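You operate a simulated robot arm through the tools that you are given. There is no shell and no other tool. Be economical: measure what you need, move in short steps, check, and stop when the job is done.

Carry out the task below with a simulated robot arm. There is one attempt and no reset: what you move stays moved.

TASK
Fill up the blue spool with the grey spool's wire, at Fast.
Fine: grey spool on the end spindle, guard shut before the switch goes on; wind till it is bare; switch off at the end.

It is judged by the outcome, as a careful person would: the job done as asked, and still so three seconds after it is handed in. It fails if anything else is knocked over, pushed out of place, dropped, spilled or broken.

THE ROBOT
A 6-joint arm with a two-finger gripper, on a carriage that runs on a rail from [0, 124] to [-2, -2216] (x, y) and turns from -1.937 to 3.875 rad about z. Base frame: it is fixed where the carriage stands at the start and does not move with it; the origin is on the floor, on the carriage's upright axis, x ahead of it, y to its left, z up. Units: mm, rad, N and s.
Its first joint turns from -2.897 to 2.897 rad. Places, roughly: clear guard [800, -100, 900]; end spindle seat [800, 100, 900]; green board button [700, 0, 900]; speed dial [700, -100, 900]; teal board switch [700, 200, 900]. Payload 5 kg.
The TCP is the grasp point between the finger pads, 30 mm short of the fingertips. In the tool frame z runs along the fingers and y along their closing line. Largest opening 176 mm; the body of the gripper starts 153 mm behind the TCP.
Orientation is that of the tool frame in the base frame, as a unit quaternion [w, x, y, z]. With the fingers straight down and closing along the base's y, the tool's x points along the base's -x, its y along +y and its z along -z.

THE INTERFACE
- The arm moves only by the tool arm_command. Its argument "increments" is a list of rows, each a list of 6 numbers: the shift along the tool's x, y, z in units of 40 mm (1.0 is 40 mm), then the turn, a rotation vector about the tool's x, y, z in units of 6 degrees (1.0 is 6 degrees). In form: [[tx, ty, tz, wx, wy, wz], ...]. A call has 1 to 12 rows; each row shifts and turns the commanded pose from where the row before left it, along the tool's axes as they then stand. "jaw" is the finger opening in mm, from 0 to 176, set as the call begins (left out, the last holds). A call with a number of a shift or a turn outside -1 to 1 is refused whole. Each row takes 0.2 s and may step no farther than 50 mm and 0.15 rad from the row before; otherwise, or with a gripper value out of range, the whole call is refused. A pose out of reach is approached as far as the arm can. The call stops where the force on the tool passes 40 N (or 10 N more than at its start, if that is more) or the arm is blocked; 0.2 s more then pass. Each finger halts on what it meets, pressing with about 40 N; the grip force reading is that of the motor and also rises with nothing between the fingers. The clock runs only during rows and for 0.2 s after the last one: add rows that do not move to give the fingers time. The reply holds the time, the measured pose of the TCP, the force on the tool along the base axes, the opening and the grip force, in the units named above and with some noise, with the torque about the TCP (base axes, N m) and any sound that the robot's microphone picked up.
- Cameras (640 x 400 px; columns grow to the right, rows downward): "scene" is now at [58.7, 185, 1588.5]; the picture's right is [-0.30, -0.95, 0.00], its down [-0.64, 0.20, -0.74] and it looks along [0.71, -0.23, -0.67] (base axes); focal length 255 px, centre (320, 200). "wrist" rides on the gripper at [67, -9, -183] in the tool frame; the picture's right is [0.14, 0.99, 0.00], its down [-0.92, 0.13, -0.36] and it looks along [-0.36, 0.05, 0.93] (tool axes); focal length 251 px, centre (320, 200). There is no depth. A picture from a camera that has moved, and an enlarged one, comes with that camera's place and axes in the base frame and with its lens.
- grab_frame(camera): a new picture of that camera. It takes no simulated time.
- move_column(by): slides the trunk up (or, below 0, down) by that many mm; the arm and the scene camera ride with it, the base frame stays. It gives what a move gives, with no picture.
- steer(legs): drives the robot by 1 to 6 legs, each [ahead, left, turn to the left] in mm, mm and rad, along the robot's own axes; the way and the turn of a leg run together, so that a leg with both is an arc; at most 1500 mm and 3.142 rad a leg. The arm and the cameras ride along, it lands a little off, and it stops where it bumps. It keeps to its track: a leg is cut to what the track allows. It gives what a move gives.
- turn_head(pan, tilt): turns the head with the scene camera to pan (to the left, within 2.094 rad either way) and tilt (down, from -0.506 to 1.204), counted from straight ahead of the robot. It gives what a move gives.
- enlarge(camera, box): a new picture of the part [left, top, right, bottom] of that camera's present view, enlarged. It takes no simulated time.
- sign_off(): hands the job in; it is judged then, once.

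Go step by step. Nothing tells you exact positions but the pictures and the camera data: compare them with the known pose of the tool, close in by small moves and look again before you grip or let go. The budget is 120 turns and 78 pictures, counting those below and the enlarged ones. Unless the task says otherwise, let go and move clear before handing in, and close with one line.

The tools are called after "Call:" by a JSON object that holds its "api" and its "payload". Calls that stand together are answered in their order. arm_command: Moves the arm, as the interface text tells. Its arguments: {"type":"object","properties":{"increments":{"type":"array","items":{"type":"array","items":{"type":"number"}}},"jaw":{"type":"number"}},"required":["increments"]} The other tools are called the same way: move_column (by) slides the trunk up or down; steer (legs) drives the base; turn_head (pan, tilt) turns the head that bears the scene camera; grab_frame (camera) takes a picture; enlarge (camera, box) takes an enlarged picture of a part of a camera's view; sign_off () hands the job in.

At the start:

```text
t: 0.0
tcp_pos: [549.2, 253.3, 1195.1]
orientation: [0.0, 0.0, 1.0, 0.0]
wrist_force: [-0.2, 0.2, -0.6]
moment: [0.01, 0.0, -0.01]
finger_gap: 176.1
gripper_force: 0.2
trunk travel left (down, up): [-150.0, 200.0]
robot x, y, heading: [1.6, 0.6, -0.005]
head pan, tilt: [-0.309, 0.735]
```

scene: 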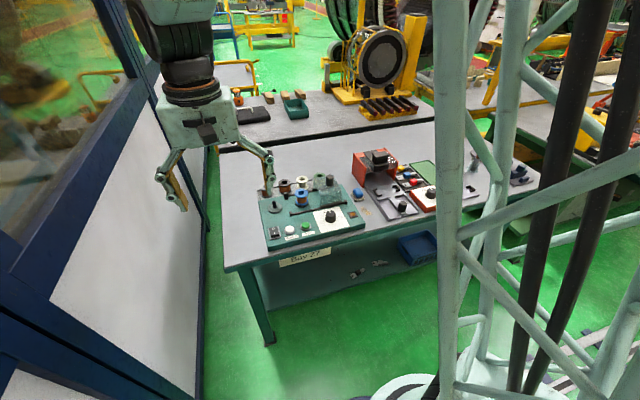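
wrist: 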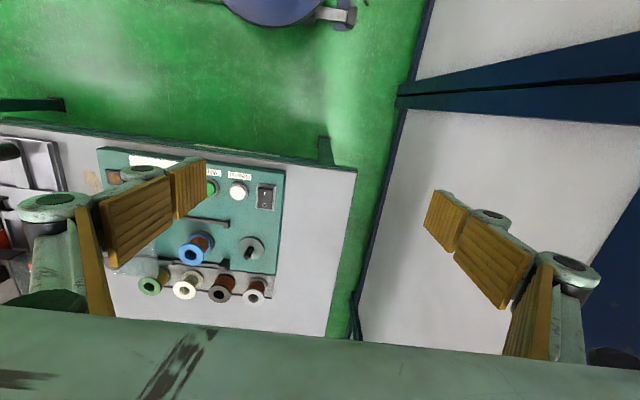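

I see a teal board with several spools on the table ahead; I'll enlarge both views to read the board.

Call:
{"api": "enlarge", "payload": {"camera": "scene", "box": [250, 160, 380, 260]}}

Call:
{"api": "enlarge", "payload": {"camera": "wrist", "box": [90, 140, 300, 310]}}

```text
4.00 times, centred on (315, 210) of scene
camera zoom: at [58.7, 185.0, 1588.5], right [-0.3, -0.95, 0.0], down [-0.64, 0.2, -0.74], along [0.71, -0.23, -0.67], focal length 1020 px, centre (340, 160)
```

zoom: 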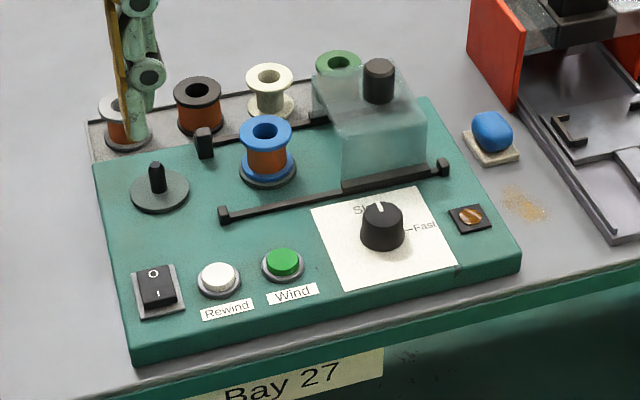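

```text
2.35 times, centred on (195, 225) of wrist
camera zoom: at [484.4, 245.2, 1379.2], right [-0.14, 0.99, 0.0], down [0.92, 0.13, 0.36], along [0.36, 0.05, -0.93], focal length 592 px, centre (614, 141)
```

zoom: 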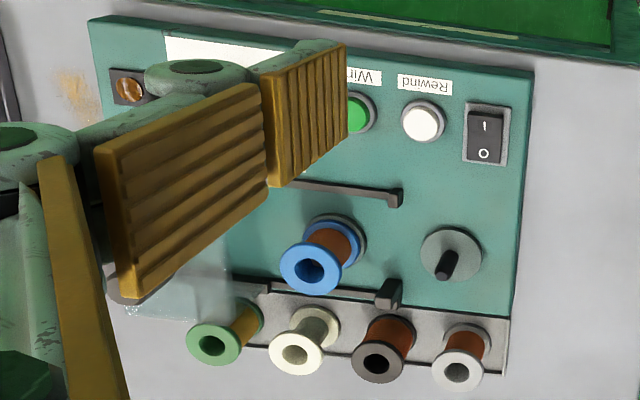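

The end spindle appears near (815, 130, 880). I'll move the wrist camera above the board for a clear, close view.

Call:
{"api": "arm_command", "payload": {"increments": [[-0.75, -0.75, 0, 0, 0, 0], [-0.75, -0.75, 0, 0, 0, 0], [-0.75, -0.75, 0, 0, 0, 0], [-0.75, -0.75, 0, 0, 0, 0], [-0.75, -0.75, 0, 0, 0, 0]]}}

Call:
{"api": "grab_frame", "payload": {"camera": "wrist"}}

Call:
{"api": "enlarge", "payload": {"camera": "scene", "box": [250, 160, 380, 260]}}

```text
t: 1.2
tcp_pos: [700.9, 103.4, 1197.4]
orientation: [-0.001, 0.0, 1.0, -0.001]
wrist_force: [-0.6, 0.2, 0.8]
moment: [-0.06, -0.09, 0.0]
finger_gap: 176.1
gripper_force: 0.1
trunk travel left (down, up): [-150.0, 200.0]
robot x, y, heading: [-0.2, -0.3, -0.001]
head pan, tilt: [-0.309, 0.735]
```

```text
73 pictures are left
camera wrist: at [635.3, 95.1, 1379.6], right [-0.14, 0.99, 0.0], down [0.92, 0.13, 0.36], along [0.36, 0.05, -0.93], focal length 251 px, centre (320, 200)
```

wrist: 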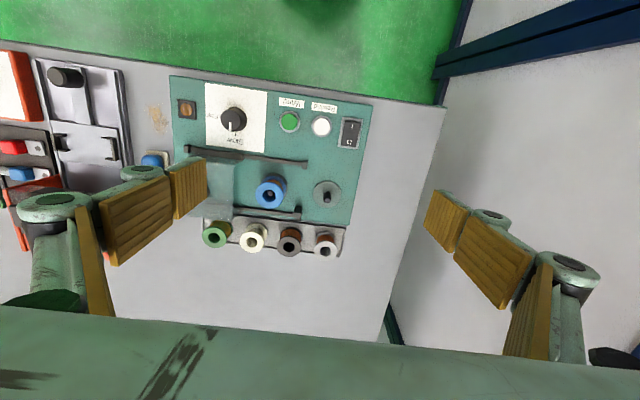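

```text
4.00 times, centred on (315, 210) of scene
camera zoom: at [58.2, 185.1, 1588.4], right [-0.3, -0.95, 0.0], down [-0.64, 0.2, -0.74], along [0.71, -0.23, -0.67], focal length 1020 px, centre (340, 160)
```

zoom: 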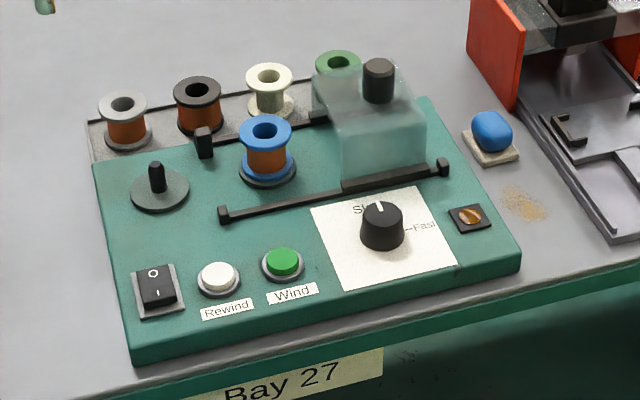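

The leftmost rack spool (light grey flanges, copper wire) is the grey one; the dark one is black. I'll enlarge for position measurements.

Call:
{"api": "enlarge", "payload": {"camera": "wrist", "box": [165, 70, 375, 270]}}

```text
2.00 times, centred on (270, 170) of wrist
camera zoom: at [635.3, 95.1, 1379.6], right [-0.14, 0.99, 0.0], down [0.92, 0.13, 0.36], along [0.36, 0.05, -0.93], focal length 503 px, centre (420, 260)
```

zoom: 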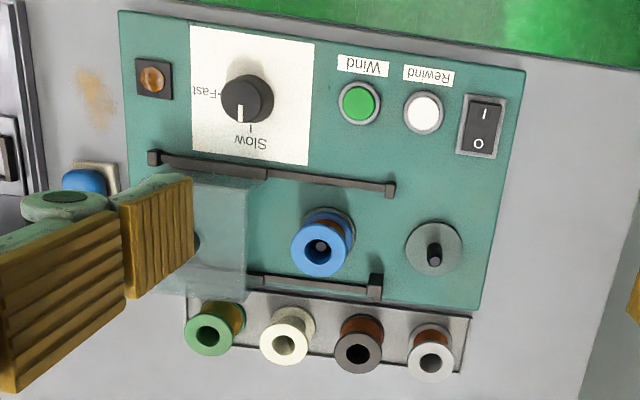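

Triangulating both views: grey spool top is about (939, 148, 900), end peg tip about (816, 134, 912). I'll hover above the grey spool with a narrowed jaw.

Call:
{"api": "arm_command", "payload": {"increments": [[-0.85, 0.161, 0.704, 0, 0, 0], [-0.85, 0.161, 0.704, 0, 0, 0], [-0.85, 0.161, 0.704, 0, 0, 0], [-0.85, 0.161, 0.704, 0, 0, 0], [-0.85, 0.161, 0.704, 0, 0, 0], [-0.85, 0.161, 0.704, 0, 0, 0], [-0.85, 0.161, 0.704, 0, 0, 0], [0, 0, 0, 0, 0, 0]], "jaw": 72}}

Call:
{"api": "grab_frame", "payload": {"camera": "wrist"}}

Call:
{"api": "enlarge", "payload": {"camera": "scene", "box": [250, 140, 380, 240]}}

```text
t: 3.0
tcp_pos: [938.6, 149.1, 995.8]
orientation: [-0.001, 0.0, 1.0, 0.0]
wrist_force: [0.5, 0.2, -2.3]
moment: [-0.01, 0.18, 0.01]
finger_gap: 71.9
gripper_force: 0.0
trunk travel left (down, up): [-150.0, 200.0]
robot x, y, heading: [2.7, -5.6, -0.002]
head pan, tilt: [-0.309, 0.735]
```

```text
70 pictures are left
camera wrist: at [874.2, 140.8, 1178.9], right [-0.14, 0.99, 0.0], down [0.92, 0.13, 0.36], along [0.36, 0.05, -0.93], focal length 251 px, centre (320, 200)
```

wrist: 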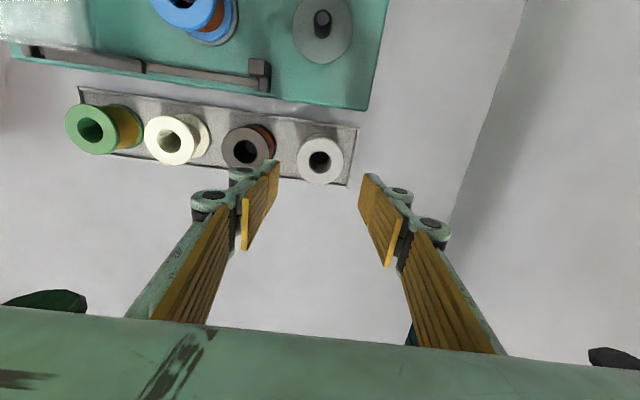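

```text
4.00 times, centred on (315, 190) of scene
camera zoom: at [60.4, 185.2, 1588.4], right [-0.3, -0.95, 0.0], down [-0.64, 0.2, -0.74], along [0.71, -0.23, -0.67], focal length 1020 px, centre (340, 240)
```

zoom: 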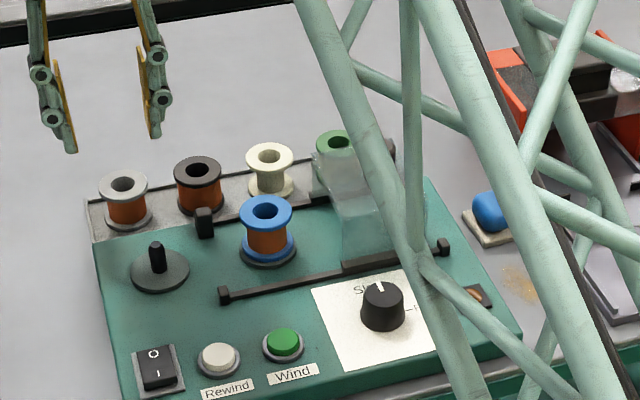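

The spool centre looks nearer x≈931 from this closer view. I'll shift 7 mm back and descend partway, then look again.

Call:
{"api": "arm_command", "payload": {"increments": [[0.19, 0, 0.45, 0, 0, 0], [0, 0, 0.7, 0, 0, 0], [0, 0, 0, 0, 0, 0]]}}

Call:
{"api": "grab_frame", "payload": {"camera": "wrist"}}

Call:
{"api": "enlarge", "payload": {"camera": "scene", "box": [250, 160, 315, 210]}}

```text
t: 3.8
tcp_pos: [931.3, 146.9, 951.1]
orientation: [0.001, 0.0, 1.0, -0.001]
wrist_force: [0.7, 0.1, -1.4]
moment: [-0.01, 0.11, 0.0]
finger_gap: 71.9
gripper_force: 0.1
trunk travel left (down, up): [-150.0, 200.0]
robot x, y, heading: [0.8, -1.5, 0.002]
head pan, tilt: [-0.309, 0.735]
```

```text
68 pictures are left
camera wrist: at [865.6, 139.0, 1134.0], right [-0.14, 0.99, 0.0], down [0.92, 0.13, 0.36], along [0.36, 0.05, -0.93], focal length 251 px, centre (320, 200)
```

wrist: 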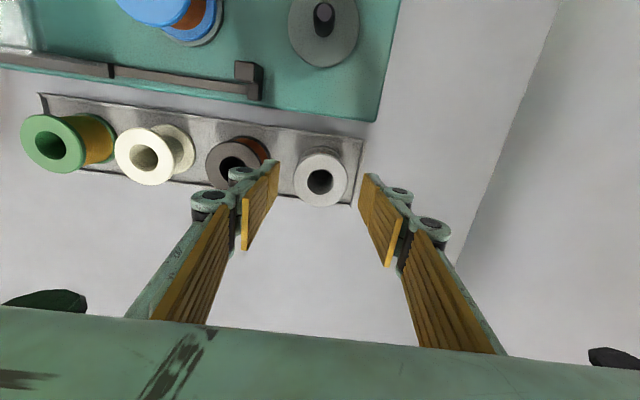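

```text
8.00 times, centred on (282, 185) of scene
camera zoom: at [59.4, 185.1, 1588.5], right [-0.3, -0.95, 0.0], down [-0.64, 0.2, -0.74], along [0.71, -0.23, -0.67], focal length 2040 px, centre (620, 320)
```

zoom: 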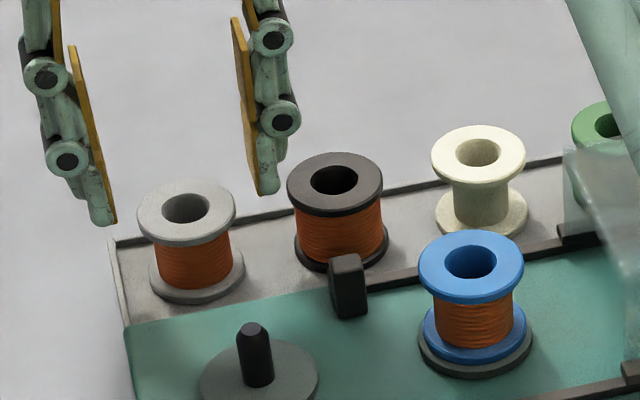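

Spool centre is near (935, 149); I nudge there and descend to grip height.

Call:
{"api": "arm_command", "payload": {"increments": [[-0.1, 0.06, 0.5, 0, 0, 0], [0, 0, 0.5, 0, 0, 0], [0, 0, 0.45, 0, 0, 0], [0, 0, 0, 0, 0, 0]]}}

Call:
{"api": "enlarge", "payload": {"camera": "scene", "box": [250, 160, 315, 210]}}

Call:
{"api": "grab_frame", "payload": {"camera": "wrist"}}

```text
t: 4.8
tcp_pos: [934.0, 154.4, 897.0]
orientation: [0.001, 0.0, 1.0, 0.001]
wrist_force: [-1.2, 10.0, 18.4]
moment: [0.9, 0.1, 0.11]
finger_gap: 78.3
gripper_force: 6.9
trunk travel left (down, up): [-150.0, 200.0]
robot x, y, heading: [-0.3, 5.1, 0.002]
head pan, tilt: [-0.309, 0.735]
```

```text
8.00 times, centred on (282, 185) of scene
camera zoom: at [57.5, 185.4, 1588.7], right [-0.3, -0.95, 0.0], down [-0.64, 0.2, -0.74], along [0.71, -0.23, -0.67], focal length 2040 px, centre (620, 320)
```

zoom: 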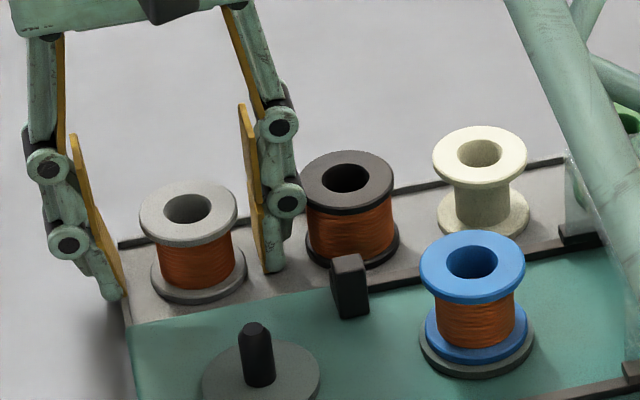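

```text
65 pictures are left
camera wrist: at [868.3, 144.6, 1078.9], right [-0.14, 0.99, 0.0], down [0.92, 0.13, 0.36], along [0.36, 0.05, -0.93], focal length 251 px, centre (320, 200)
```

wrist: 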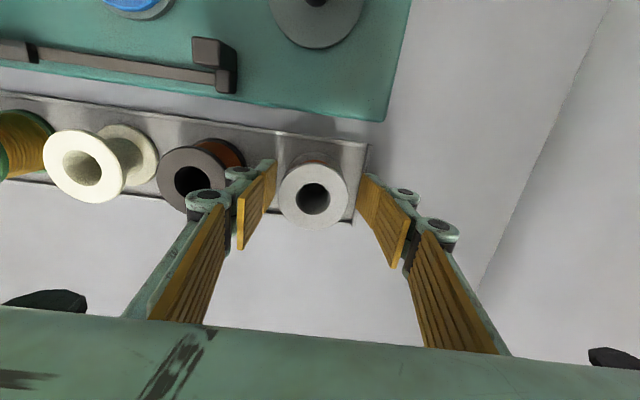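

The right finger's knuckle is touching the black spool, so I back straight up and will grip across the other way (closing along x) instead.

Call:
{"api": "arm_command", "payload": {"increments": [[0, 0, -0.5, 0, 0, 0], [0, 0, -1, 0, 0, 0], [0, 0, -1, 0, 0, 0], [0, 0, 0, 0, 0, 0]]}}

Call:
{"api": "enlarge", "payload": {"camera": "scene", "box": [250, 160, 315, 210]}}

```text
t: 5.8
tcp_pos: [934.7, 151.5, 997.3]
orientation: [0.0, 0.0, 1.0, 0.0]
wrist_force: [-0.7, -1.5, 0.3]
moment: [-0.02, -0.14, 0.01]
finger_gap: 72.2
gripper_force: 0.1
trunk travel left (down, up): [-150.0, 200.0]
robot x, y, heading: [0.5, -1.0, 0.001]
head pan, tilt: [-0.309, 0.735]
```

```text
8.00 times, centred on (282, 185) of scene
camera zoom: at [57.8, 184.9, 1588.5], right [-0.3, -0.95, 0.0], down [-0.64, 0.2, -0.74], along [0.71, -0.23, -0.67], focal length 2040 px, centre (620, 320)
```

zoom: 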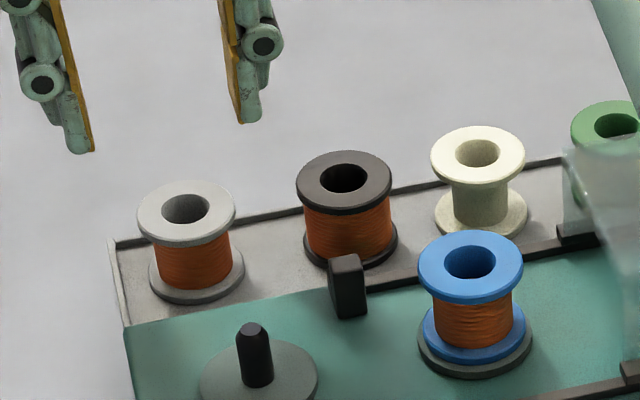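

The black spool shifted only a few mm and stands fine in its tray. I rotate the tool 90° while high, so the fingers close along x.

Call:
{"api": "arm_command", "payload": {"increments": [[0, 0, 0, 0, 0, 1], [0, 0, 0, 0, 0, 1], [0, 0, 0, 0, 0, 1], [0, 0, 0, 0, 0, 1], [0, 0, 0, 0, 0, 1], [0, 0, 0, 0, 0, 1], [0, 0, 0, 0, 0, 1], [0, 0, 0, 0, 0, 1], [0, 0, 0, 0, 0, 1], [0, 0, 0, 0, 0, 1], [0, 0, 0, 0, 0, 1], [0, 0, 0, 0, 0, 1]], "jaw": 70}}

Call:
{"api": "arm_command", "payload": {"increments": [[0, 0, 0, 0, 0, 1], [0, 0, 0, 0, 0, 1], [0, 0, 0, 0, 0, 1], [0, 0, 0, 0, 0, 0]]}}

Call:
{"api": "grab_frame", "payload": {"camera": "wrist"}}

```text
t: 8.4
tcp_pos: [934.7, 149.8, 994.4]
orientation: [0.0, 0.588, 0.809, 0.0]
wrist_force: [-0.6, 0.4, 0.0]
moment: [0.04, -0.01, -0.03]
finger_gap: 70.0
gripper_force: 0.1
trunk travel left (down, up): [-150.0, 200.0]
robot x, y, heading: [1.2, 3.6, -0.002]
head pan, tilt: [-0.309, 0.735]
```

```text
t: 9.4
tcp_pos: [933.5, 151.2, 995.7]
orientation: [-0.001, 0.708, 0.706, 0.0]
wrist_force: [1.2, 0.2, -0.1]
moment: [0.03, -0.01, -0.02]
finger_gap: 70.1
gripper_force: 0.1
trunk travel left (down, up): [-150.0, 200.0]
robot x, y, heading: [0.5, -0.6, 0.0]
head pan, tilt: [-0.309, 0.735]
```

```text
63 pictures are left
camera wrist: at [926.3, 218.6, 1177.5], right [0.99, 0.14, 0.0], down [0.13, -0.92, 0.36], along [0.05, -0.36, -0.93], focal length 251 px, centre (320, 200)
```

wrist: 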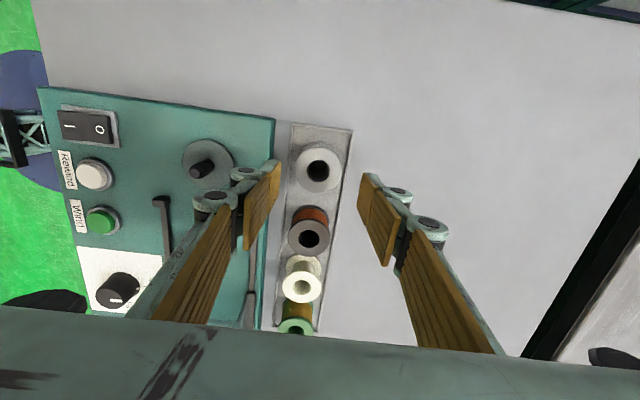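

The spool is centred between the fingers at about (933, 150). I narrow slightly and descend.

Call:
{"api": "arm_command", "payload": {"increments": [[0, 0, 0.8, 0, 0, 0], [0, 0, 0.8, 0, 0, 0], [0, 0, 0.6, 0, 0, 0], [0, 0, 0.2, 0, 0, 0], [0, 0, 0, 0, 0, 0]], "jaw": 64}}

Call:
{"api": "grab_frame", "payload": {"camera": "wrist"}}

Call:
{"api": "enlarge", "payload": {"camera": "scene", "box": [240, 160, 305, 210]}}

```text
t: 10.6
tcp_pos: [933.5, 149.2, 898.4]
orientation: [0.001, 0.708, 0.707, 0.0]
wrist_force: [0.7, -0.3, 7.0]
moment: [-0.01, 0.3, 0.01]
finger_gap: 64.2
gripper_force: 0.7
trunk travel left (down, up): [-150.0, 200.0]
robot x, y, heading: [-0.8, 1.8, 0.001]
head pan, tilt: [-0.309, 0.735]
```

```text
62 pictures are left
camera wrist: at [926.3, 217.1, 1081.9], right [0.99, 0.14, 0.0], down [0.13, -0.92, 0.36], along [0.05, -0.36, -0.93], focal length 251 px, centre (320, 200)
```

wrist: 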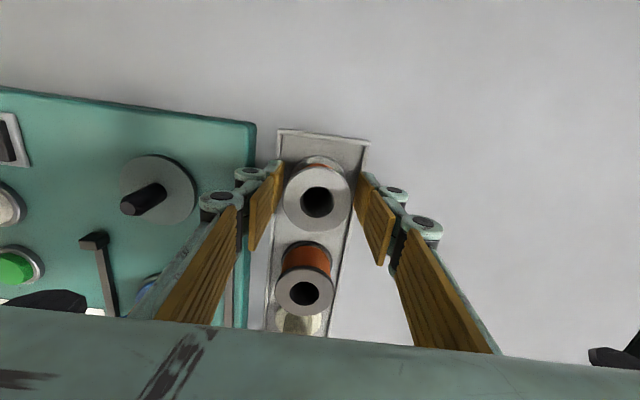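

```text
8.00 times, centred on (272, 185) of scene
camera zoom: at [58.3, 184.9, 1588.6], right [-0.3, -0.95, 0.0], down [-0.64, 0.2, -0.74], along [0.71, -0.23, -0.67], focal length 2040 px, centre (700, 320)
```

zoom: 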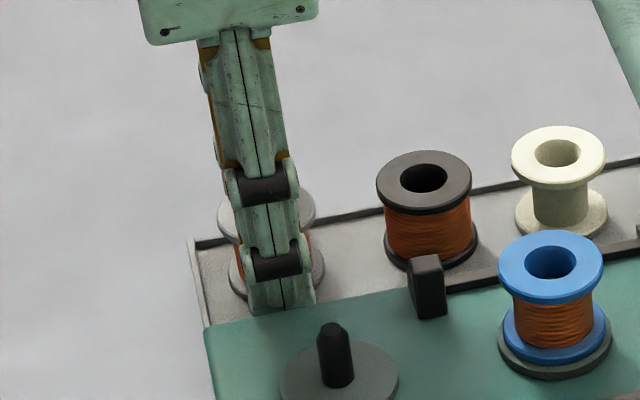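

The spool is centred in the fingers with a light contact below; I raise 3 mm and close on it.

Call:
{"api": "arm_command", "payload": {"increments": [[0, 0, -0.08, 0, 0, 0], [0, 0, 0, 0, 0, 0]]}}

Call:
{"api": "arm_command", "payload": {"increments": [[0, 0, 0, 0, 0, 0], [0, 0, 0, 0, 0, 0], [0, 0, 0, 0, 0, 0]], "jaw": 40}}

```text
t: 11.2
tcp_pos: [933.6, 150.4, 902.7]
orientation: [0.0, 0.707, 0.707, 0.0]
wrist_force: [0.8, 0.5, -0.5]
moment: [0.01, -0.03, 0.02]
finger_gap: 64.3
gripper_force: 0.1
trunk travel left (down, up): [-150.0, 200.0]
robot x, y, heading: [1.6, -1.5, -0.004]
head pan, tilt: [-0.309, 0.735]
```

```text
t: 12.0
tcp_pos: [932.5, 149.1, 902.8]
orientation: [0.0, 0.707, 0.707, 0.0]
wrist_force: [0.4, 0.7, 0.1]
moment: [0.0, 0.01, 0.0]
finger_gap: 50.4
gripper_force: 40.3
trunk travel left (down, up): [-150.0, 200.0]
robot x, y, heading: [-1.9, -0.8, 0.001]
head pan, tilt: [-0.309, 0.735]
```

The spool is gripped at 50 mm. I lift straight up and check.

Call:
{"api": "arm_command", "payload": {"increments": [[0, 0, -0.4, 0, 0, 0], [0, 0, -0.6, 0, 0, 0], [0, 0, -0.8, 0, 0, 0], [0, 0, -0.7, 0, 0, 0], [0, 0, 0, 0, 0, 0]]}}

Call:
{"api": "enlarge", "payload": {"camera": "scene", "box": [237, 140, 315, 200]}}

Call:
{"api": "grab_frame", "payload": {"camera": "wrist"}}

```text
t: 13.2
tcp_pos: [932.8, 151.3, 1000.0]
orientation: [0.0, 0.707, 0.707, 0.001]
wrist_force: [0.4, -0.5, -0.7]
moment: [0.0, -0.03, -0.02]
finger_gap: 50.8
gripper_force: 40.2
trunk travel left (down, up): [-150.0, 200.0]
robot x, y, heading: [-2.5, -1.4, 0.001]
head pan, tilt: [-0.309, 0.735]
```

```text
6.67 times, centred on (276, 170) of scene
camera zoom: at [58.3, 184.9, 1588.5], right [-0.3, -0.95, 0.0], down [-0.64, 0.2, -0.74], along [0.71, -0.23, -0.67], focal length 1700 px, centre (613, 400)
```

zoom: 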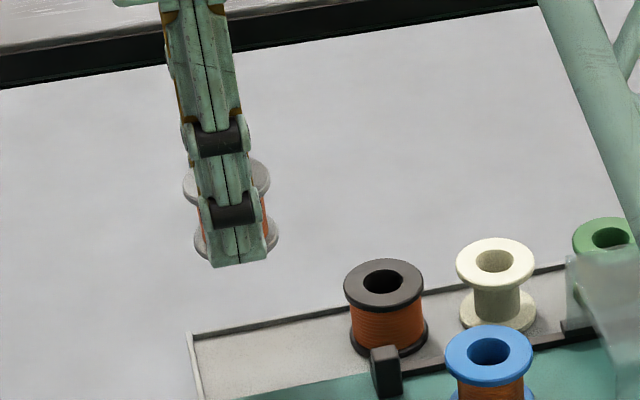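

```text
59 pictures are left
camera wrist: at [925.6, 218.9, 1183.2], right [0.99, 0.14, 0.0], down [0.13, -0.92, 0.36], along [0.05, -0.36, -0.93], focal length 251 px, centre (320, 200)
```

wrist: 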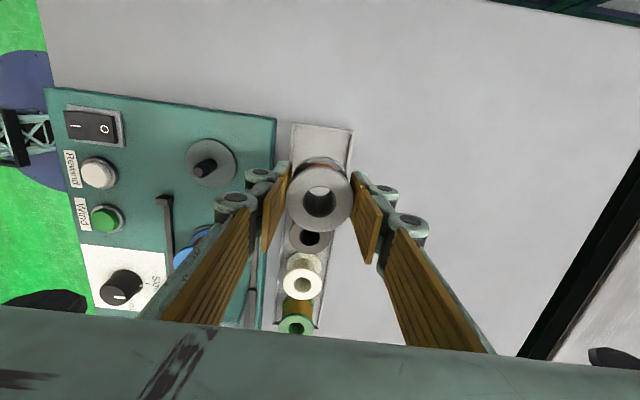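

Spool securely lifted with the black one undisturbed. I move over the end spindle and look.

Call:
{"api": "arm_command", "payload": {"increments": [[-0.1, -0.78, 0, 0, 0, 0], [-0.1, -0.78, 0, 0, 0, 0], [-0.1, -0.78, 0, 0, 0, 0], [-0.1, -0.78, 0, 0, 0, 0], [0, 0, 0, 0, 0, 0]]}}

Call:
{"api": "grab_frame", "payload": {"camera": "wrist"}}

Call:
{"api": "enlarge", "payload": {"camera": "scene", "box": [237, 160, 315, 220]}}

```text
t: 14.4
tcp_pos: [809.1, 135.6, 1002.1]
orientation: [0.0, 0.707, 0.707, 0.001]
wrist_force: [-0.3, -0.1, 0.6]
moment: [-0.03, -0.11, -0.01]
finger_gap: 50.6
gripper_force: 39.5
trunk travel left (down, up): [-150.0, 200.0]
robot x, y, heading: [-1.8, 1.0, -0.001]
head pan, tilt: [-0.309, 0.735]
```

```text
58 pictures are left
camera wrist: at [800.8, 204.2, 1184.9], right [0.99, 0.14, 0.0], down [0.13, -0.92, 0.36], along [0.05, -0.36, -0.93], focal length 251 px, centre (320, 200)
```

wrist: 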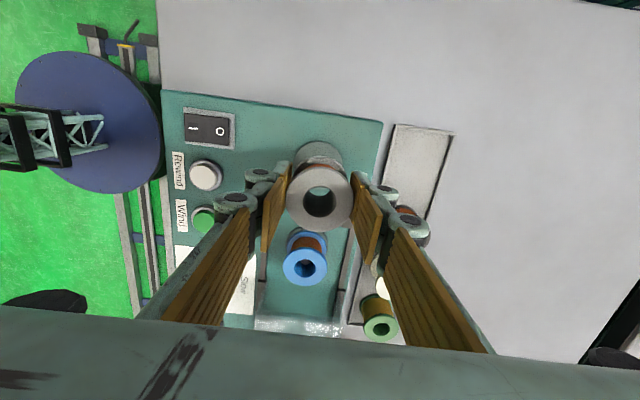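

```text
6.67 times, centred on (276, 190) of scene
camera zoom: at [57.8, 184.9, 1588.5], right [-0.3, -0.95, 0.0], down [-0.64, 0.2, -0.74], along [0.71, -0.23, -0.67], focal length 1700 px, centre (613, 267)
```

zoom: 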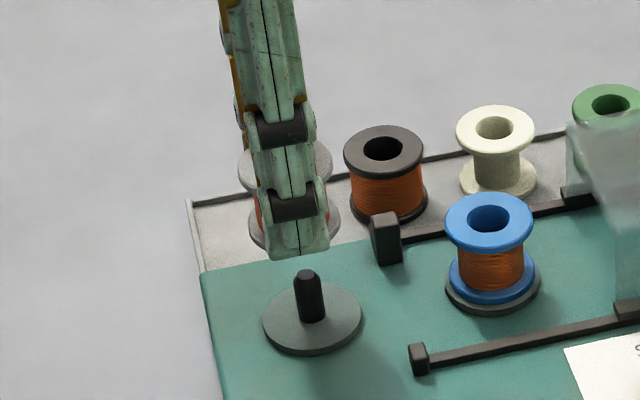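

I zoom on the wrist view to see the disc behind the spool.

Call:
{"api": "enlarge", "payload": {"camera": "wrist", "box": [255, 110, 385, 240]}}

```text
3.08 times, centred on (320, 175) of wrist
camera zoom: at [800.8, 204.2, 1184.9], right [0.99, 0.14, 0.0], down [0.13, -0.92, 0.36], along [0.05, -0.36, -0.93], focal length 774 px, centre (320, 277)
```

zoom: 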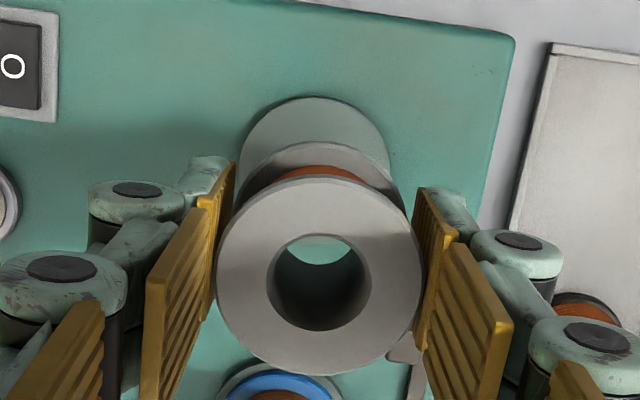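

The spool sits about 1–2 mm +x and 3 mm +y of the spindle disc centre; hole is ~26 mm so there's slack. I correct and descend to just above the peg.

Call:
{"api": "arm_command", "payload": {"increments": [[-0.08, -0.03, 0.4, 0, 0, 0], [0, 0, 0.4, 0, 0, 0], [0, 0, 0, 0, 0, 0]]}}

Call:
{"api": "enlarge", "payload": {"camera": "wrist", "box": [255, 110, 385, 240]}}

Call:
{"api": "enlarge", "payload": {"camera": "scene", "box": [237, 160, 315, 220]}}

```text
t: 15.2
tcp_pos: [808.3, 133.4, 970.0]
orientation: [0.0, 0.707, 0.707, 0.0]
wrist_force: [0.2, 1.1, -0.8]
moment: [0.02, 0.06, -0.04]
finger_gap: 50.6
gripper_force: 40.1
trunk travel left (down, up): [-150.0, 200.0]
robot x, y, heading: [0.8, -1.2, 0.004]
head pan, tilt: [-0.309, 0.735]
```

```text
3.08 times, centred on (320, 175) of wrist
camera zoom: at [800.8, 201.0, 1152.4], right [0.99, 0.14, 0.0], down [0.13, -0.92, 0.36], along [0.05, -0.36, -0.93], focal length 774 px, centre (320, 277)
```

zoom: 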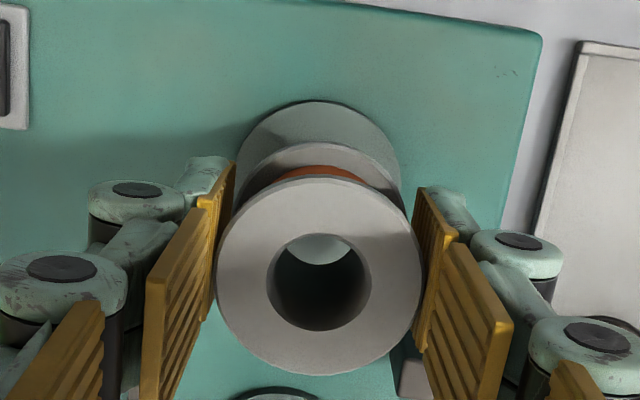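

```text
6.67 times, centred on (276, 190) of scene
camera zoom: at [59.2, 185.1, 1588.5], right [-0.3, -0.95, 0.0], down [-0.64, 0.2, -0.74], along [0.71, -0.23, -0.67], focal length 1700 px, centre (613, 267)
```

zoom: 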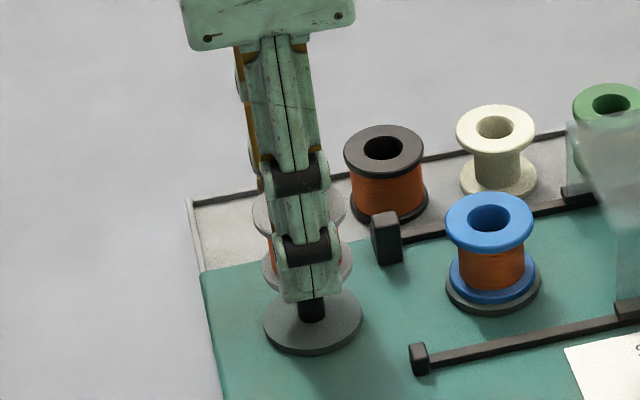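

Alignment is within a couple of mm; I lower the spool slowly onto the peg.

Call:
{"api": "arm_command", "payload": {"increments": [[0.02, 0, 0.3, 0, 0, 0], [0, 0, 0.3, 0, 0, 0], [0, 0, 0.2, 0, 0, 0], [0, 0, 0.15, 0, 0, 0], [0, 0, 0, 0, 0, 0]]}}

Call:
{"api": "enlarge", "payload": {"camera": "scene", "box": [237, 160, 315, 220]}}

Call:
{"api": "enlarge", "payload": {"camera": "wrist", "box": [255, 110, 385, 240]}}

```text
t: 16.4
tcp_pos: [808.4, 132.6, 934.5]
orientation: [0.001, 0.707, 0.707, 0.001]
wrist_force: [-0.7, 0.8, 29.6]
moment: [-0.07, 0.02, 0.02]
finger_gap: 50.5
gripper_force: 40.0
trunk travel left (down, up): [-150.0, 200.0]
robot x, y, heading: [-1.6, 1.9, 0.005]
head pan, tilt: [-0.309, 0.735]
```

```text
6.67 times, centred on (276, 190) of scene
camera zoom: at [57.2, 184.8, 1588.9], right [-0.3, -0.95, 0.0], down [-0.64, 0.2, -0.74], along [0.71, -0.23, -0.67], focal length 1700 px, centre (613, 267)
```

zoom: 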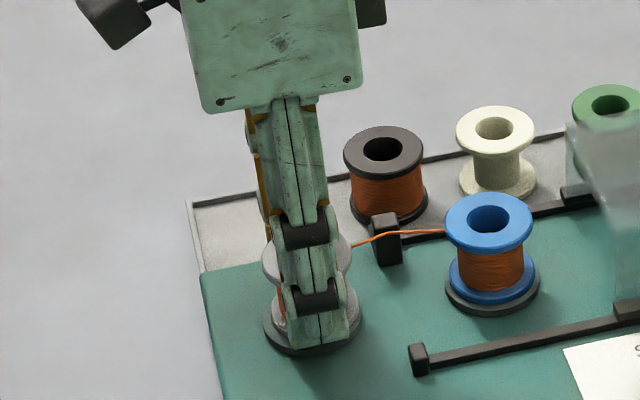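

```text
3.08 times, centred on (320, 175) of wrist
camera zoom: at [800.3, 200.5, 1116.5], right [0.99, 0.14, 0.0], down [0.13, -0.92, 0.36], along [0.05, -0.36, -0.93], focal length 774 px, centre (320, 277)
```

zoom: 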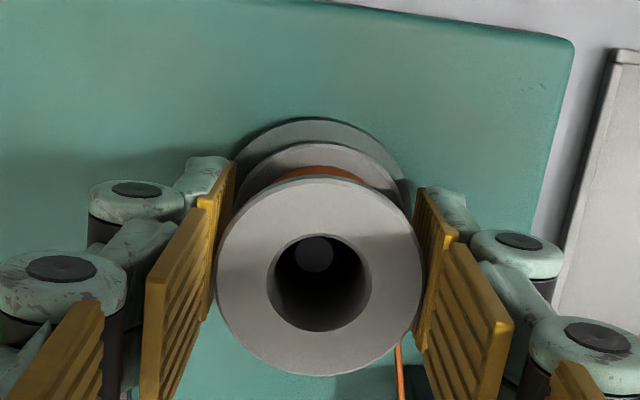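

The spool is seated (wire link appeared, peg is in the hole, bottomed force). I release slightly and rise.

Call:
{"api": "arm_command", "payload": {"increments": [[0, 0, -0.05, 0, 0, 0], [0, 0, 0, 0, 0, 0]], "jaw": 62}}

Call:
{"api": "arm_command", "payload": {"increments": [[0, 0, -0.5, 0, 0, 0], [0, 0, -0.8, 0, 0, 0], [0, 0, -0.8, 0, 0, 0], [0, 0, -0.8, 0, 0, 0], [0, 0, -0.8, 0, 0, 0], [0, 0, 0, 0, 0, 0]]}}

Call:
{"api": "enlarge", "payload": {"camera": "scene", "box": [250, 160, 380, 260]}}

Call:
{"api": "grab_frame", "payload": {"camera": "wrist"}}

```text
t: 17.0
tcp_pos: [807.6, 131.6, 934.1]
orientation: [0.0, 0.707, 0.707, 0.0]
wrist_force: [-2.0, 0.4, 0.6]
moment: [0.02, -0.08, 0.0]
finger_gap: 62.1
gripper_force: 0.0
trunk travel left (down, up): [-150.0, 200.0]
robot x, y, heading: [2.1, -0.3, -0.0]
head pan, tilt: [-0.309, 0.735]
```

```text
t: 18.4
tcp_pos: [807.5, 132.2, 1082.8]
orientation: [0.001, 0.708, 0.707, 0.0]
wrist_force: [-0.5, -0.3, 0.2]
moment: [0.02, -0.13, 0.02]
finger_gap: 62.0
gripper_force: 0.0
trunk travel left (down, up): [-150.0, 200.0]
robot x, y, heading: [-0.5, 2.3, -0.003]
head pan, tilt: [-0.309, 0.735]
```

```text
4.00 times, centred on (315, 210) of scene
camera zoom: at [57.8, 184.9, 1588.5], right [-0.3, -0.95, 0.0], down [-0.64, 0.2, -0.74], along [0.71, -0.23, -0.67], focal length 1020 px, centre (340, 160)
```

zoom: 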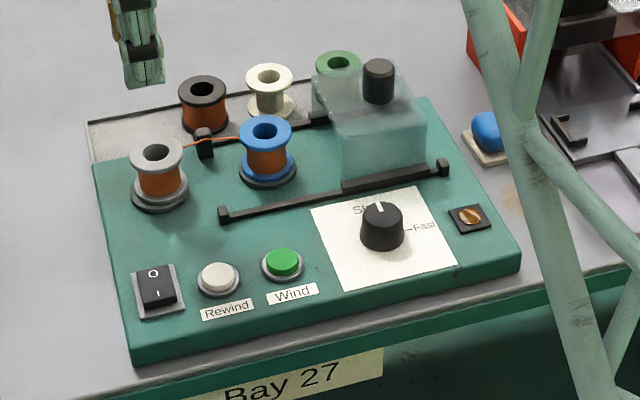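

```text
50 pictures are left
camera wrist: at [799.6, 200.0, 1265.6], right [0.99, 0.14, 0.0], down [0.13, -0.92, 0.36], along [0.05, -0.36, -0.93], focal length 251 px, centre (320, 200)
```

wrist: 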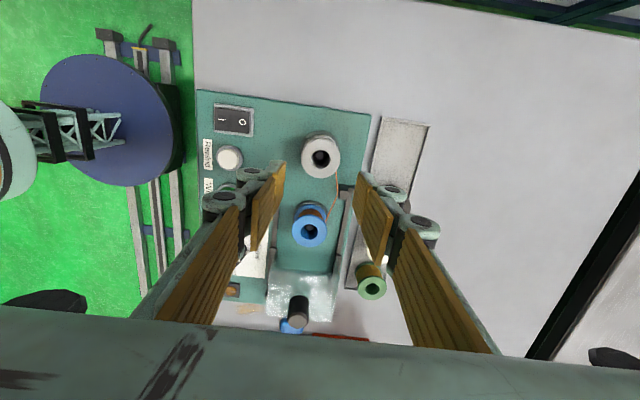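

Grey spool is seated and threaded. Next is the dial (knob ~ (685, -54)), pointing at Slow (+x); Fast is toward -y, i.e. clockwise from above. I move over it and rotate the tool back so I can twist +90° later.

Call:
{"api": "arm_command", "payload": {"increments": [[-0.775, -0.51, 0, 0, 0, 0], [-0.775, -0.51, 0, 0, 0, 0], [-0.775, -0.51, 0, 0, 0, 0], [-0.775, -0.51, 0, 0, 0, 0], [-0.775, -0.51, 0, 0, 0, 0], [-0.775, -0.51, 0, 0, 0, 0], [0, 0, 0, 0, 0, -1], [0, 0, 0, 0, 0, -1], [0, 0, 0, 0, 0, -1], [0, 0, 0, 0, 0, -1], [0, 0, 0, 0, 0, -1], [0, 0, 0, 0, 0, -1]], "jaw": 80}}

Call:
{"api": "arm_command", "payload": {"increments": [[0, 0, 0, 0, 0, -1], [0, 0, 0, 0, 0, -1], [0, 0, 0, 0, 0, -1], [0, 0, 0, 0, 0, -1], [0, 0, 0, 0, 0, -1], [0, 0, 0, 0, 0, -1], [0, 0, 0, 0, 0, -1], [0, 0, 0, 0, 0, -1], [0, 0, 0, 0, 0, -1], [0, 0, 0, 0, 0, 0]]}}

Call:
{"api": "enlarge", "payload": {"camera": "wrist", "box": [160, 20, 480, 220]}}

```text
t: 21.0
tcp_pos: [685.9, -55.2, 1083.3]
orientation: [0.0, 0.452, 0.892, 0.001]
wrist_force: [0.6, 0.3, -0.1]
moment: [0.01, 0.03, 0.03]
finger_gap: 79.8
gripper_force: 0.0
trunk travel left (down, up): [-150.0, 200.0]
robot x, y, heading: [2.1, -2.0, -0.003]
head pan, tilt: [-0.309, 0.735]
```

```text
t: 23.2
tcp_pos: [686.3, -54.0, 1082.6]
orientation: [0.0, -0.001, 1.0, 0.0]
wrist_force: [0.2, 0.2, 0.7]
moment: [0.01, -0.02, 0.0]
finger_gap: 80.2
gripper_force: 0.1
trunk travel left (down, up): [-150.0, 200.0]
robot x, y, heading: [1.0, -0.3, -0.0]
head pan, tilt: [-0.309, 0.735]
```

```text
2.00 times, centred on (320, 120) of wrist
camera zoom: at [620.8, -62.1, 1264.8], right [-0.14, 0.99, 0.0], down [0.92, 0.13, 0.36], along [0.36, 0.05, -0.93], focal length 503 px, centre (320, 360)
```

zoom: 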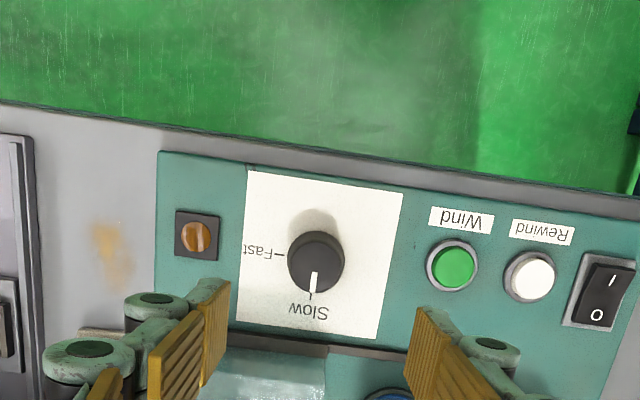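

Dial centre measured at (687, -56), ~41 mm wide. I descend around it with a 68 mm opening.

Call:
{"api": "arm_command", "payload": {"increments": [[-0.02, -0.05, 0.9, 0, 0, 0], [0, 0, 0.9, 0, 0, 0], [0, 0, 0.9, 0, 0, 0], [0, 0, 0.9, 0, 0, 0], [0, 0, 0.45, 0, 0, 0], [0, 0, 0, 0, 0, 0]], "jaw": 68}}

Call:
{"api": "grab_frame", "payload": {"camera": "wrist"}}

Call:
{"api": "enlarge", "payload": {"camera": "scene", "box": [290, 180, 390, 260]}}

```text
t: 24.6
tcp_pos: [688.3, -55.6, 919.7]
orientation: [-0.001, 0.0, 1.0, -0.001]
wrist_force: [0.1, -0.6, -0.3]
moment: [0.03, 0.04, -0.01]
finger_gap: 67.9
gripper_force: 0.0
trunk travel left (down, up): [-150.0, 200.0]
robot x, y, heading: [1.7, 2.8, 0.001]
head pan, tilt: [-0.309, 0.735]
```

```text
48 pictures are left
camera wrist: at [623.0, -63.5, 1101.9], right [-0.14, 0.99, 0.0], down [0.92, 0.13, 0.36], along [0.36, 0.05, -0.93], focal length 251 px, centre (320, 200)
```

wrist: 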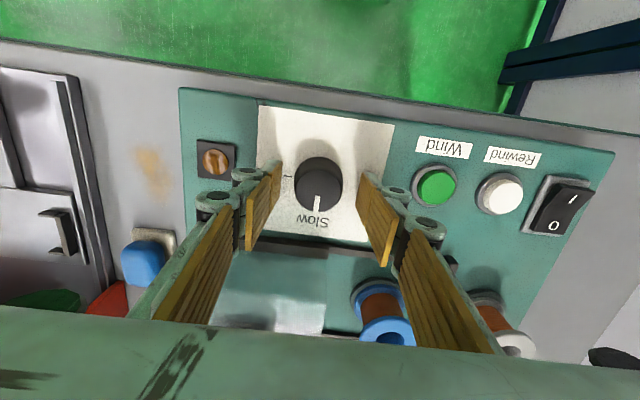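

```text
5.00 times, centred on (340, 220) of scene
camera zoom: at [59.2, 185.0, 1588.5], right [-0.3, -0.95, 0.0], down [-0.64, 0.2, -0.74], along [0.71, -0.23, -0.67], focal length 1275 px, centre (220, 100)
```

zoom: 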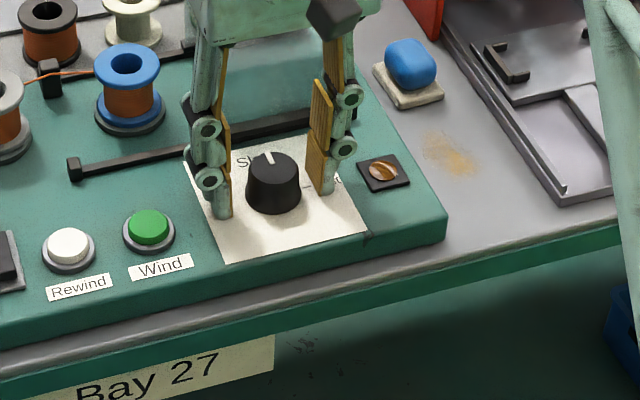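

The knob is ~4 mm nearer the robot than the finger centre; I correct and close on it.

Call:
{"api": "arm_command", "payload": {"increments": [[0.1, 0, 0.1, 0, 0, 0], [0, 0, 0, 0, 0, 0]]}}

Call:
{"api": "arm_command", "payload": {"increments": [[0, 0, 0, 0, 0, 0], [0, 0, 0, 0, 0, 0], [0, 0, 0, 0, 0, 0]], "jaw": 20}}

Call:
{"api": "arm_command", "payload": {"increments": [[0, 0, 0, 0, 0, 1], [0, 0, 0, 0, 0, 1], [0, 0, 0, 0, 0, 1], [0, 0, 0, 0, 0, 0]]}}

Call:
{"api": "grab_frame", "payload": {"camera": "wrist"}}

```text
t: 25.1
tcp_pos: [687.1, -57.0, 920.9]
orientation: [0.004, 0.0, 1.0, 0.0]
wrist_force: [-1.3, -16.0, 19.5]
moment: [0.17, 0.79, -0.15]
finger_gap: 39.9
gripper_force: 21.3
trunk travel left (down, up): [-150.0, 200.0]
robot x, y, heading: [2.7, -0.8, -0.001]
head pan, tilt: [-0.309, 0.735]
stopped in row 2: the force on the tool passed its limit at 45 N (the readings are from after the stop); the commanded pose is now the measured one
```

```text
t: 25.9
tcp_pos: [688.1, -57.5, 920.4]
orientation: [0.005, 0.0, 1.0, 0.0]
wrist_force: [2.5, -19.1, 32.0]
moment: [-0.69, 0.43, 0.01]
finger_gap: 39.2
gripper_force: 45.0
trunk travel left (down, up): [-150.0, 200.0]
robot x, y, heading: [3.1, 3.0, 0.003]
head pan, tilt: [-0.309, 0.735]
```

```text
t: 26.4
tcp_pos: [687.1, -57.4, 919.5]
orientation: [0.004, 0.078, 0.997, -0.001]
wrist_force: [-5.1, -3.1, 19.0]
moment: [-0.27, 1.02, 0.01]
finger_gap: 39.3
gripper_force: 45.2
trunk travel left (down, up): [-150.0, 200.0]
robot x, y, heading: [-0.9, -0.8, 0.005]
head pan, tilt: [-0.309, 0.735]
stopped in row 2: the force on the tool passed its limit at 51 N (the readings are from after the stop); the commanded pose is now the measured one
```

```text
46 pictures are left
camera wrist: at [619.7, -54.8, 1101.7], right [0.02, 1.0, 0.0], down [0.93, -0.02, 0.37], along [0.37, -0.01, -0.93], focal length 251 px, centre (320, 200)
```

wrist: 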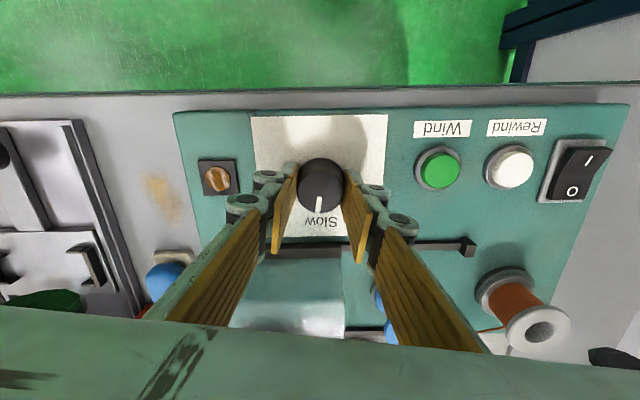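

The knob is turning with the gripper, but the tips press on something below. I'll open slightly, rise 6 mm and re-grip.

Call:
{"api": "arm_command", "payload": {"increments": [[0, 0, 0, 0, 0, 0], [0, 0, -0.15, 0, 0, 0], [0, 0, 0, 0, 0, 0]], "jaw": 60}}

```text
t: 27.2
tcp_pos: [687.8, -54.5, 924.2]
orientation: [0.004, 0.079, 0.997, 0.0]
wrist_force: [0.2, 0.2, -0.3]
moment: [-0.01, -0.08, 0.02]
finger_gap: 60.2
gripper_force: 0.0
trunk travel left (down, up): [-150.0, 200.0]
robot x, y, heading: [-0.1, 1.2, -0.005]
head pan, tilt: [-0.309, 0.735]
```

Free again. I centre on the knob (−4 mm x) and close.

Call:
{"api": "arm_command", "payload": {"increments": [[0.1, 0, 0, 0, 0, 0], [0, 0, 0, 0, 0, 0]]}}

Call:
{"api": "enlarge", "payload": {"camera": "wrist", "box": [220, 120, 420, 245]}}

```text
t: 27.8
tcp_pos: [683.6, -56.2, 925.2]
orientation: [0.004, 0.078, 0.997, -0.001]
wrist_force: [0.2, -0.5, -0.8]
moment: [-0.01, -0.04, -0.02]
finger_gap: 60.0
gripper_force: 0.1
trunk travel left (down, up): [-150.0, 200.0]
robot x, y, heading: [1.6, -3.5, 0.0]
head pan, tilt: [-0.309, 0.735]
```

```text
3.20 times, centred on (320, 182) of wrist
camera zoom: at [616.6, -54.1, 1107.0], right [0.02, 1.0, 0.0], down [0.93, -0.02, 0.37], along [0.37, -0.01, -0.93], focal length 805 px, centre (320, 256)
```

zoom: 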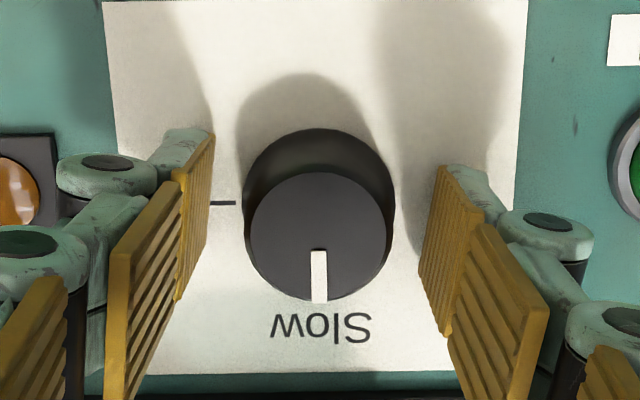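

The knob is still on Slow (previous twist slipped). It's now centred; I grip again and check forces before turning.

Call:
{"api": "arm_command", "payload": {"increments": [[0, 0, 0, 0, 0, 0], [0, 0, 0, 0, 0, 0], [0, 0, 0, 0, 0, 0]], "jaw": 30}}

```text
t: 28.6
tcp_pos: [684.0, -56.3, 925.5]
orientation: [0.004, 0.078, 0.997, 0.0]
wrist_force: [-0.6, -3.4, -0.9]
moment: [-0.12, -0.03, -0.11]
finger_gap: 38.8
gripper_force: 45.6
trunk travel left (down, up): [-150.0, 200.0]
robot x, y, heading: [-4.5, -0.9, -0.003]
head pan, tilt: [-0.309, 0.735]
```

Clean grip with negligible forces. I turn +18° and check.

Call:
{"api": "arm_command", "payload": {"increments": [[0, 0, 0, 0, 0, 0.7], [0, 0, 0, 0, 0, 0.7], [0, 0, 0, 0, 0, 0.7], [0, 0, 0, 0, 0, 0.7], [0, 0, 0, 0, 0, 0]]}}

Call:
{"api": "enlarge", "payload": {"camera": "wrist", "box": [220, 120, 420, 245]}}

```text
t: 29.8
tcp_pos: [683.3, -56.5, 925.8]
orientation: [0.004, 0.224, 0.975, 0.0]
wrist_force: [0.4, -16.2, -5.3]
moment: [-0.77, -0.47, -0.04]
finger_gap: 38.7
gripper_force: 45.1
trunk travel left (down, up): [-150.0, 200.0]
robot x, y, heading: [1.6, -0.6, -0.001]
head pan, tilt: [-0.309, 0.735]
```

```text
3.20 times, centred on (320, 182) of wrist
camera zoom: at [620.1, -34.7, 1107.0], right [0.31, 0.95, 0.0], down [0.88, -0.29, 0.37], along [0.35, -0.11, -0.93], focal length 805 px, centre (320, 256)
```

zoom: 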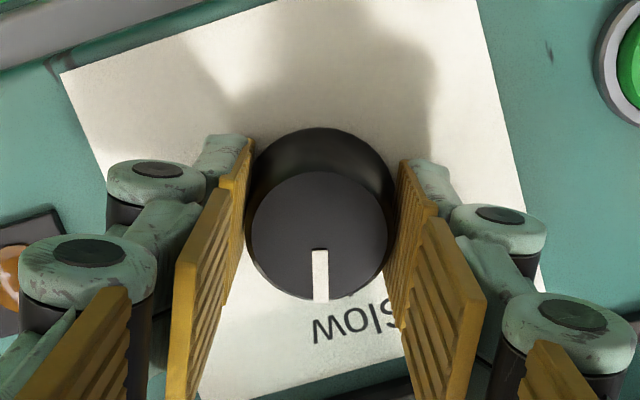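

The knob now turns with the tool (about 17° so far). I continue turning.

Call:
{"api": "arm_command", "payload": {"increments": [[0, 0, 0, 0, 0, 0.9], [0, 0, 0, 0, 0, 0.9], [0, 0, 0, 0, 0, 0.9], [0, 0, 0, 0, 0, 0.9], [0, 0, 0, 0, 0, 0.9], [0, 0, 0, 0, 0, 0.9], [0, 0, 0, 0, 0, 0]]}}

```text
t: 31.4
tcp_pos: [684.2, -55.4, 925.0]
orientation: [0.004, 0.487, 0.873, 0.002]
wrist_force: [8.5, -11.9, -4.5]
moment: [-0.27, -0.25, 0.0]
finger_gap: 38.7
gripper_force: 44.9
trunk travel left (down, up): [-150.0, 200.0]
robot x, y, heading: [2.1, -1.5, -0.007]
head pan, tilt: [-0.309, 0.735]
```

Tool is at 58°; about 41° more to reach Fast.

Call:
{"api": "arm_command", "payload": {"increments": [[0, 0, 0, 0, 0, 0.9], [0, 0, 0, 0, 0, 0.9], [0, 0, 0, 0, 0, 0.9], [0, 0, 0, 0, 0, 0.9], [0, 0, 0, 0, 0, 0.9], [0, 0, 0, 0, 0, 0.9], [0, 0, 0, 0, 0, 0.9], [0, 0, 0, 0, 0, 0.45], [0, 0, 0, 0, 0, 0]]}}

Call:
{"api": "enlarge", "payload": {"camera": "wrist", "box": [220, 120, 420, 245]}}

```text
t: 33.4
tcp_pos: [685.1, -54.4, 924.5]
orientation: [0.004, 0.76, 0.65, 0.003]
wrist_force: [20.6, -0.7, 22.5]
moment: [0.14, -0.53, 0.0]
finger_gap: 38.5
gripper_force: 45.0
trunk travel left (down, up): [-150.0, 200.0]
robot x, y, heading: [-2.1, -1.2, 0.001]
head pan, tilt: [-0.309, 0.735]
```

```text
3.20 times, centred on (320, 182) of wrist
camera zoom: at [685.4, 13.1, 1107.4], right [1.0, -0.01, 0.01], down [-0.02, -0.93, 0.36], along [0.01, -0.36, -0.93], focal length 805 px, centre (320, 256)
```

zoom: 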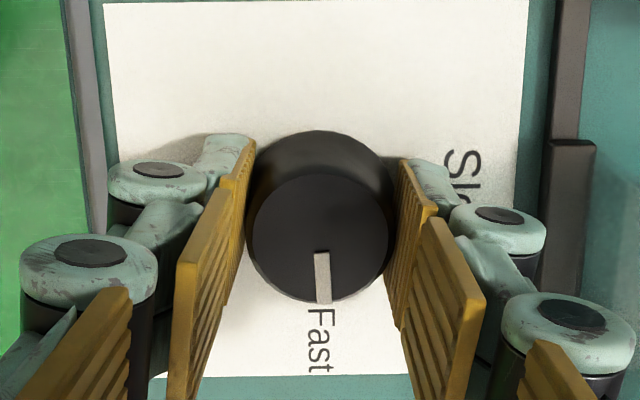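

The pointer lines up with Fast. I release and rise.

Call:
{"api": "arm_command", "payload": {"increments": [[0, 0, 0, 0, 0, 0], [0, 0, 0, 0, 0, 0], [0, 0, -0.5, 0, 0, 0], [0, 0, -1, 0, 0, 0], [0, 0, -1, 0, 0, 0], [0, 0, -1, 0, 0, 0], [0, 0, 0, 0, 0, 0]], "jaw": 64}}

Call:
{"api": "grab_frame", "payload": {"camera": "wrist"}}

Call:
{"api": "enlarge", "payload": {"camera": "scene", "box": [250, 160, 380, 260]}}

```text
t: 35.0
tcp_pos: [685.2, -55.6, 1063.3]
orientation: [0.003, 0.758, 0.652, 0.003]
wrist_force: [-1.2, 0.4, -0.2]
moment: [0.01, -0.13, 0.01]
finger_gap: 64.2
gripper_force: 0.0
trunk travel left (down, up): [-150.0, 200.0]
robot x, y, heading: [-1.0, -1.4, -0.003]
head pan, tilt: [-0.309, 0.735]
```

```text
42 pictures are left
camera wrist: at [685.3, 13.0, 1246.5], right [1.0, -0.01, 0.01], down [-0.02, -0.93, 0.36], along [0.0, -0.36, -0.93], focal length 251 px, centre (320, 200)
```

wrist: 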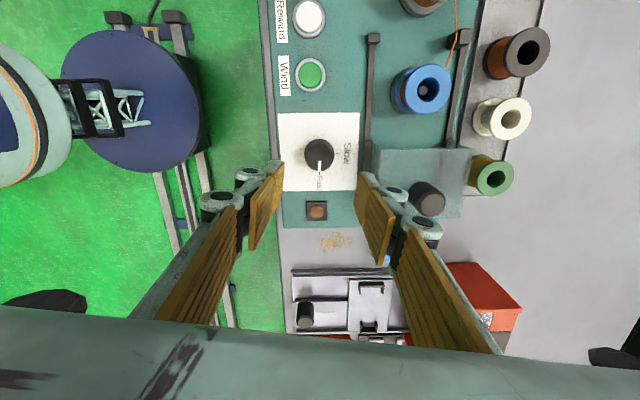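

```text
4.00 times, centred on (315, 210) of scene
camera zoom: at [57.9, 184.9, 1588.5], right [-0.3, -0.95, 0.0], down [-0.64, 0.2, -0.74], along [0.71, -0.23, -0.67], focal length 1020 px, centre (340, 160)
```

zoom: 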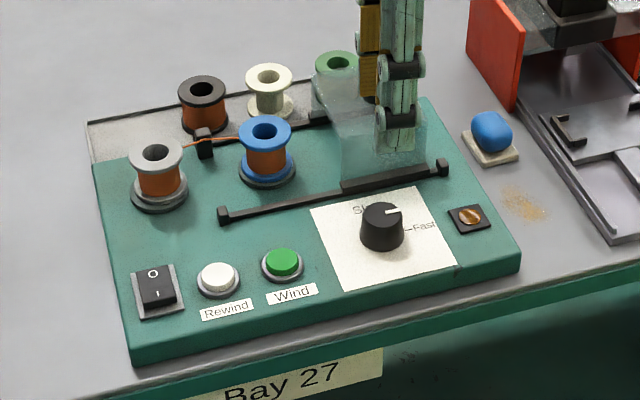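

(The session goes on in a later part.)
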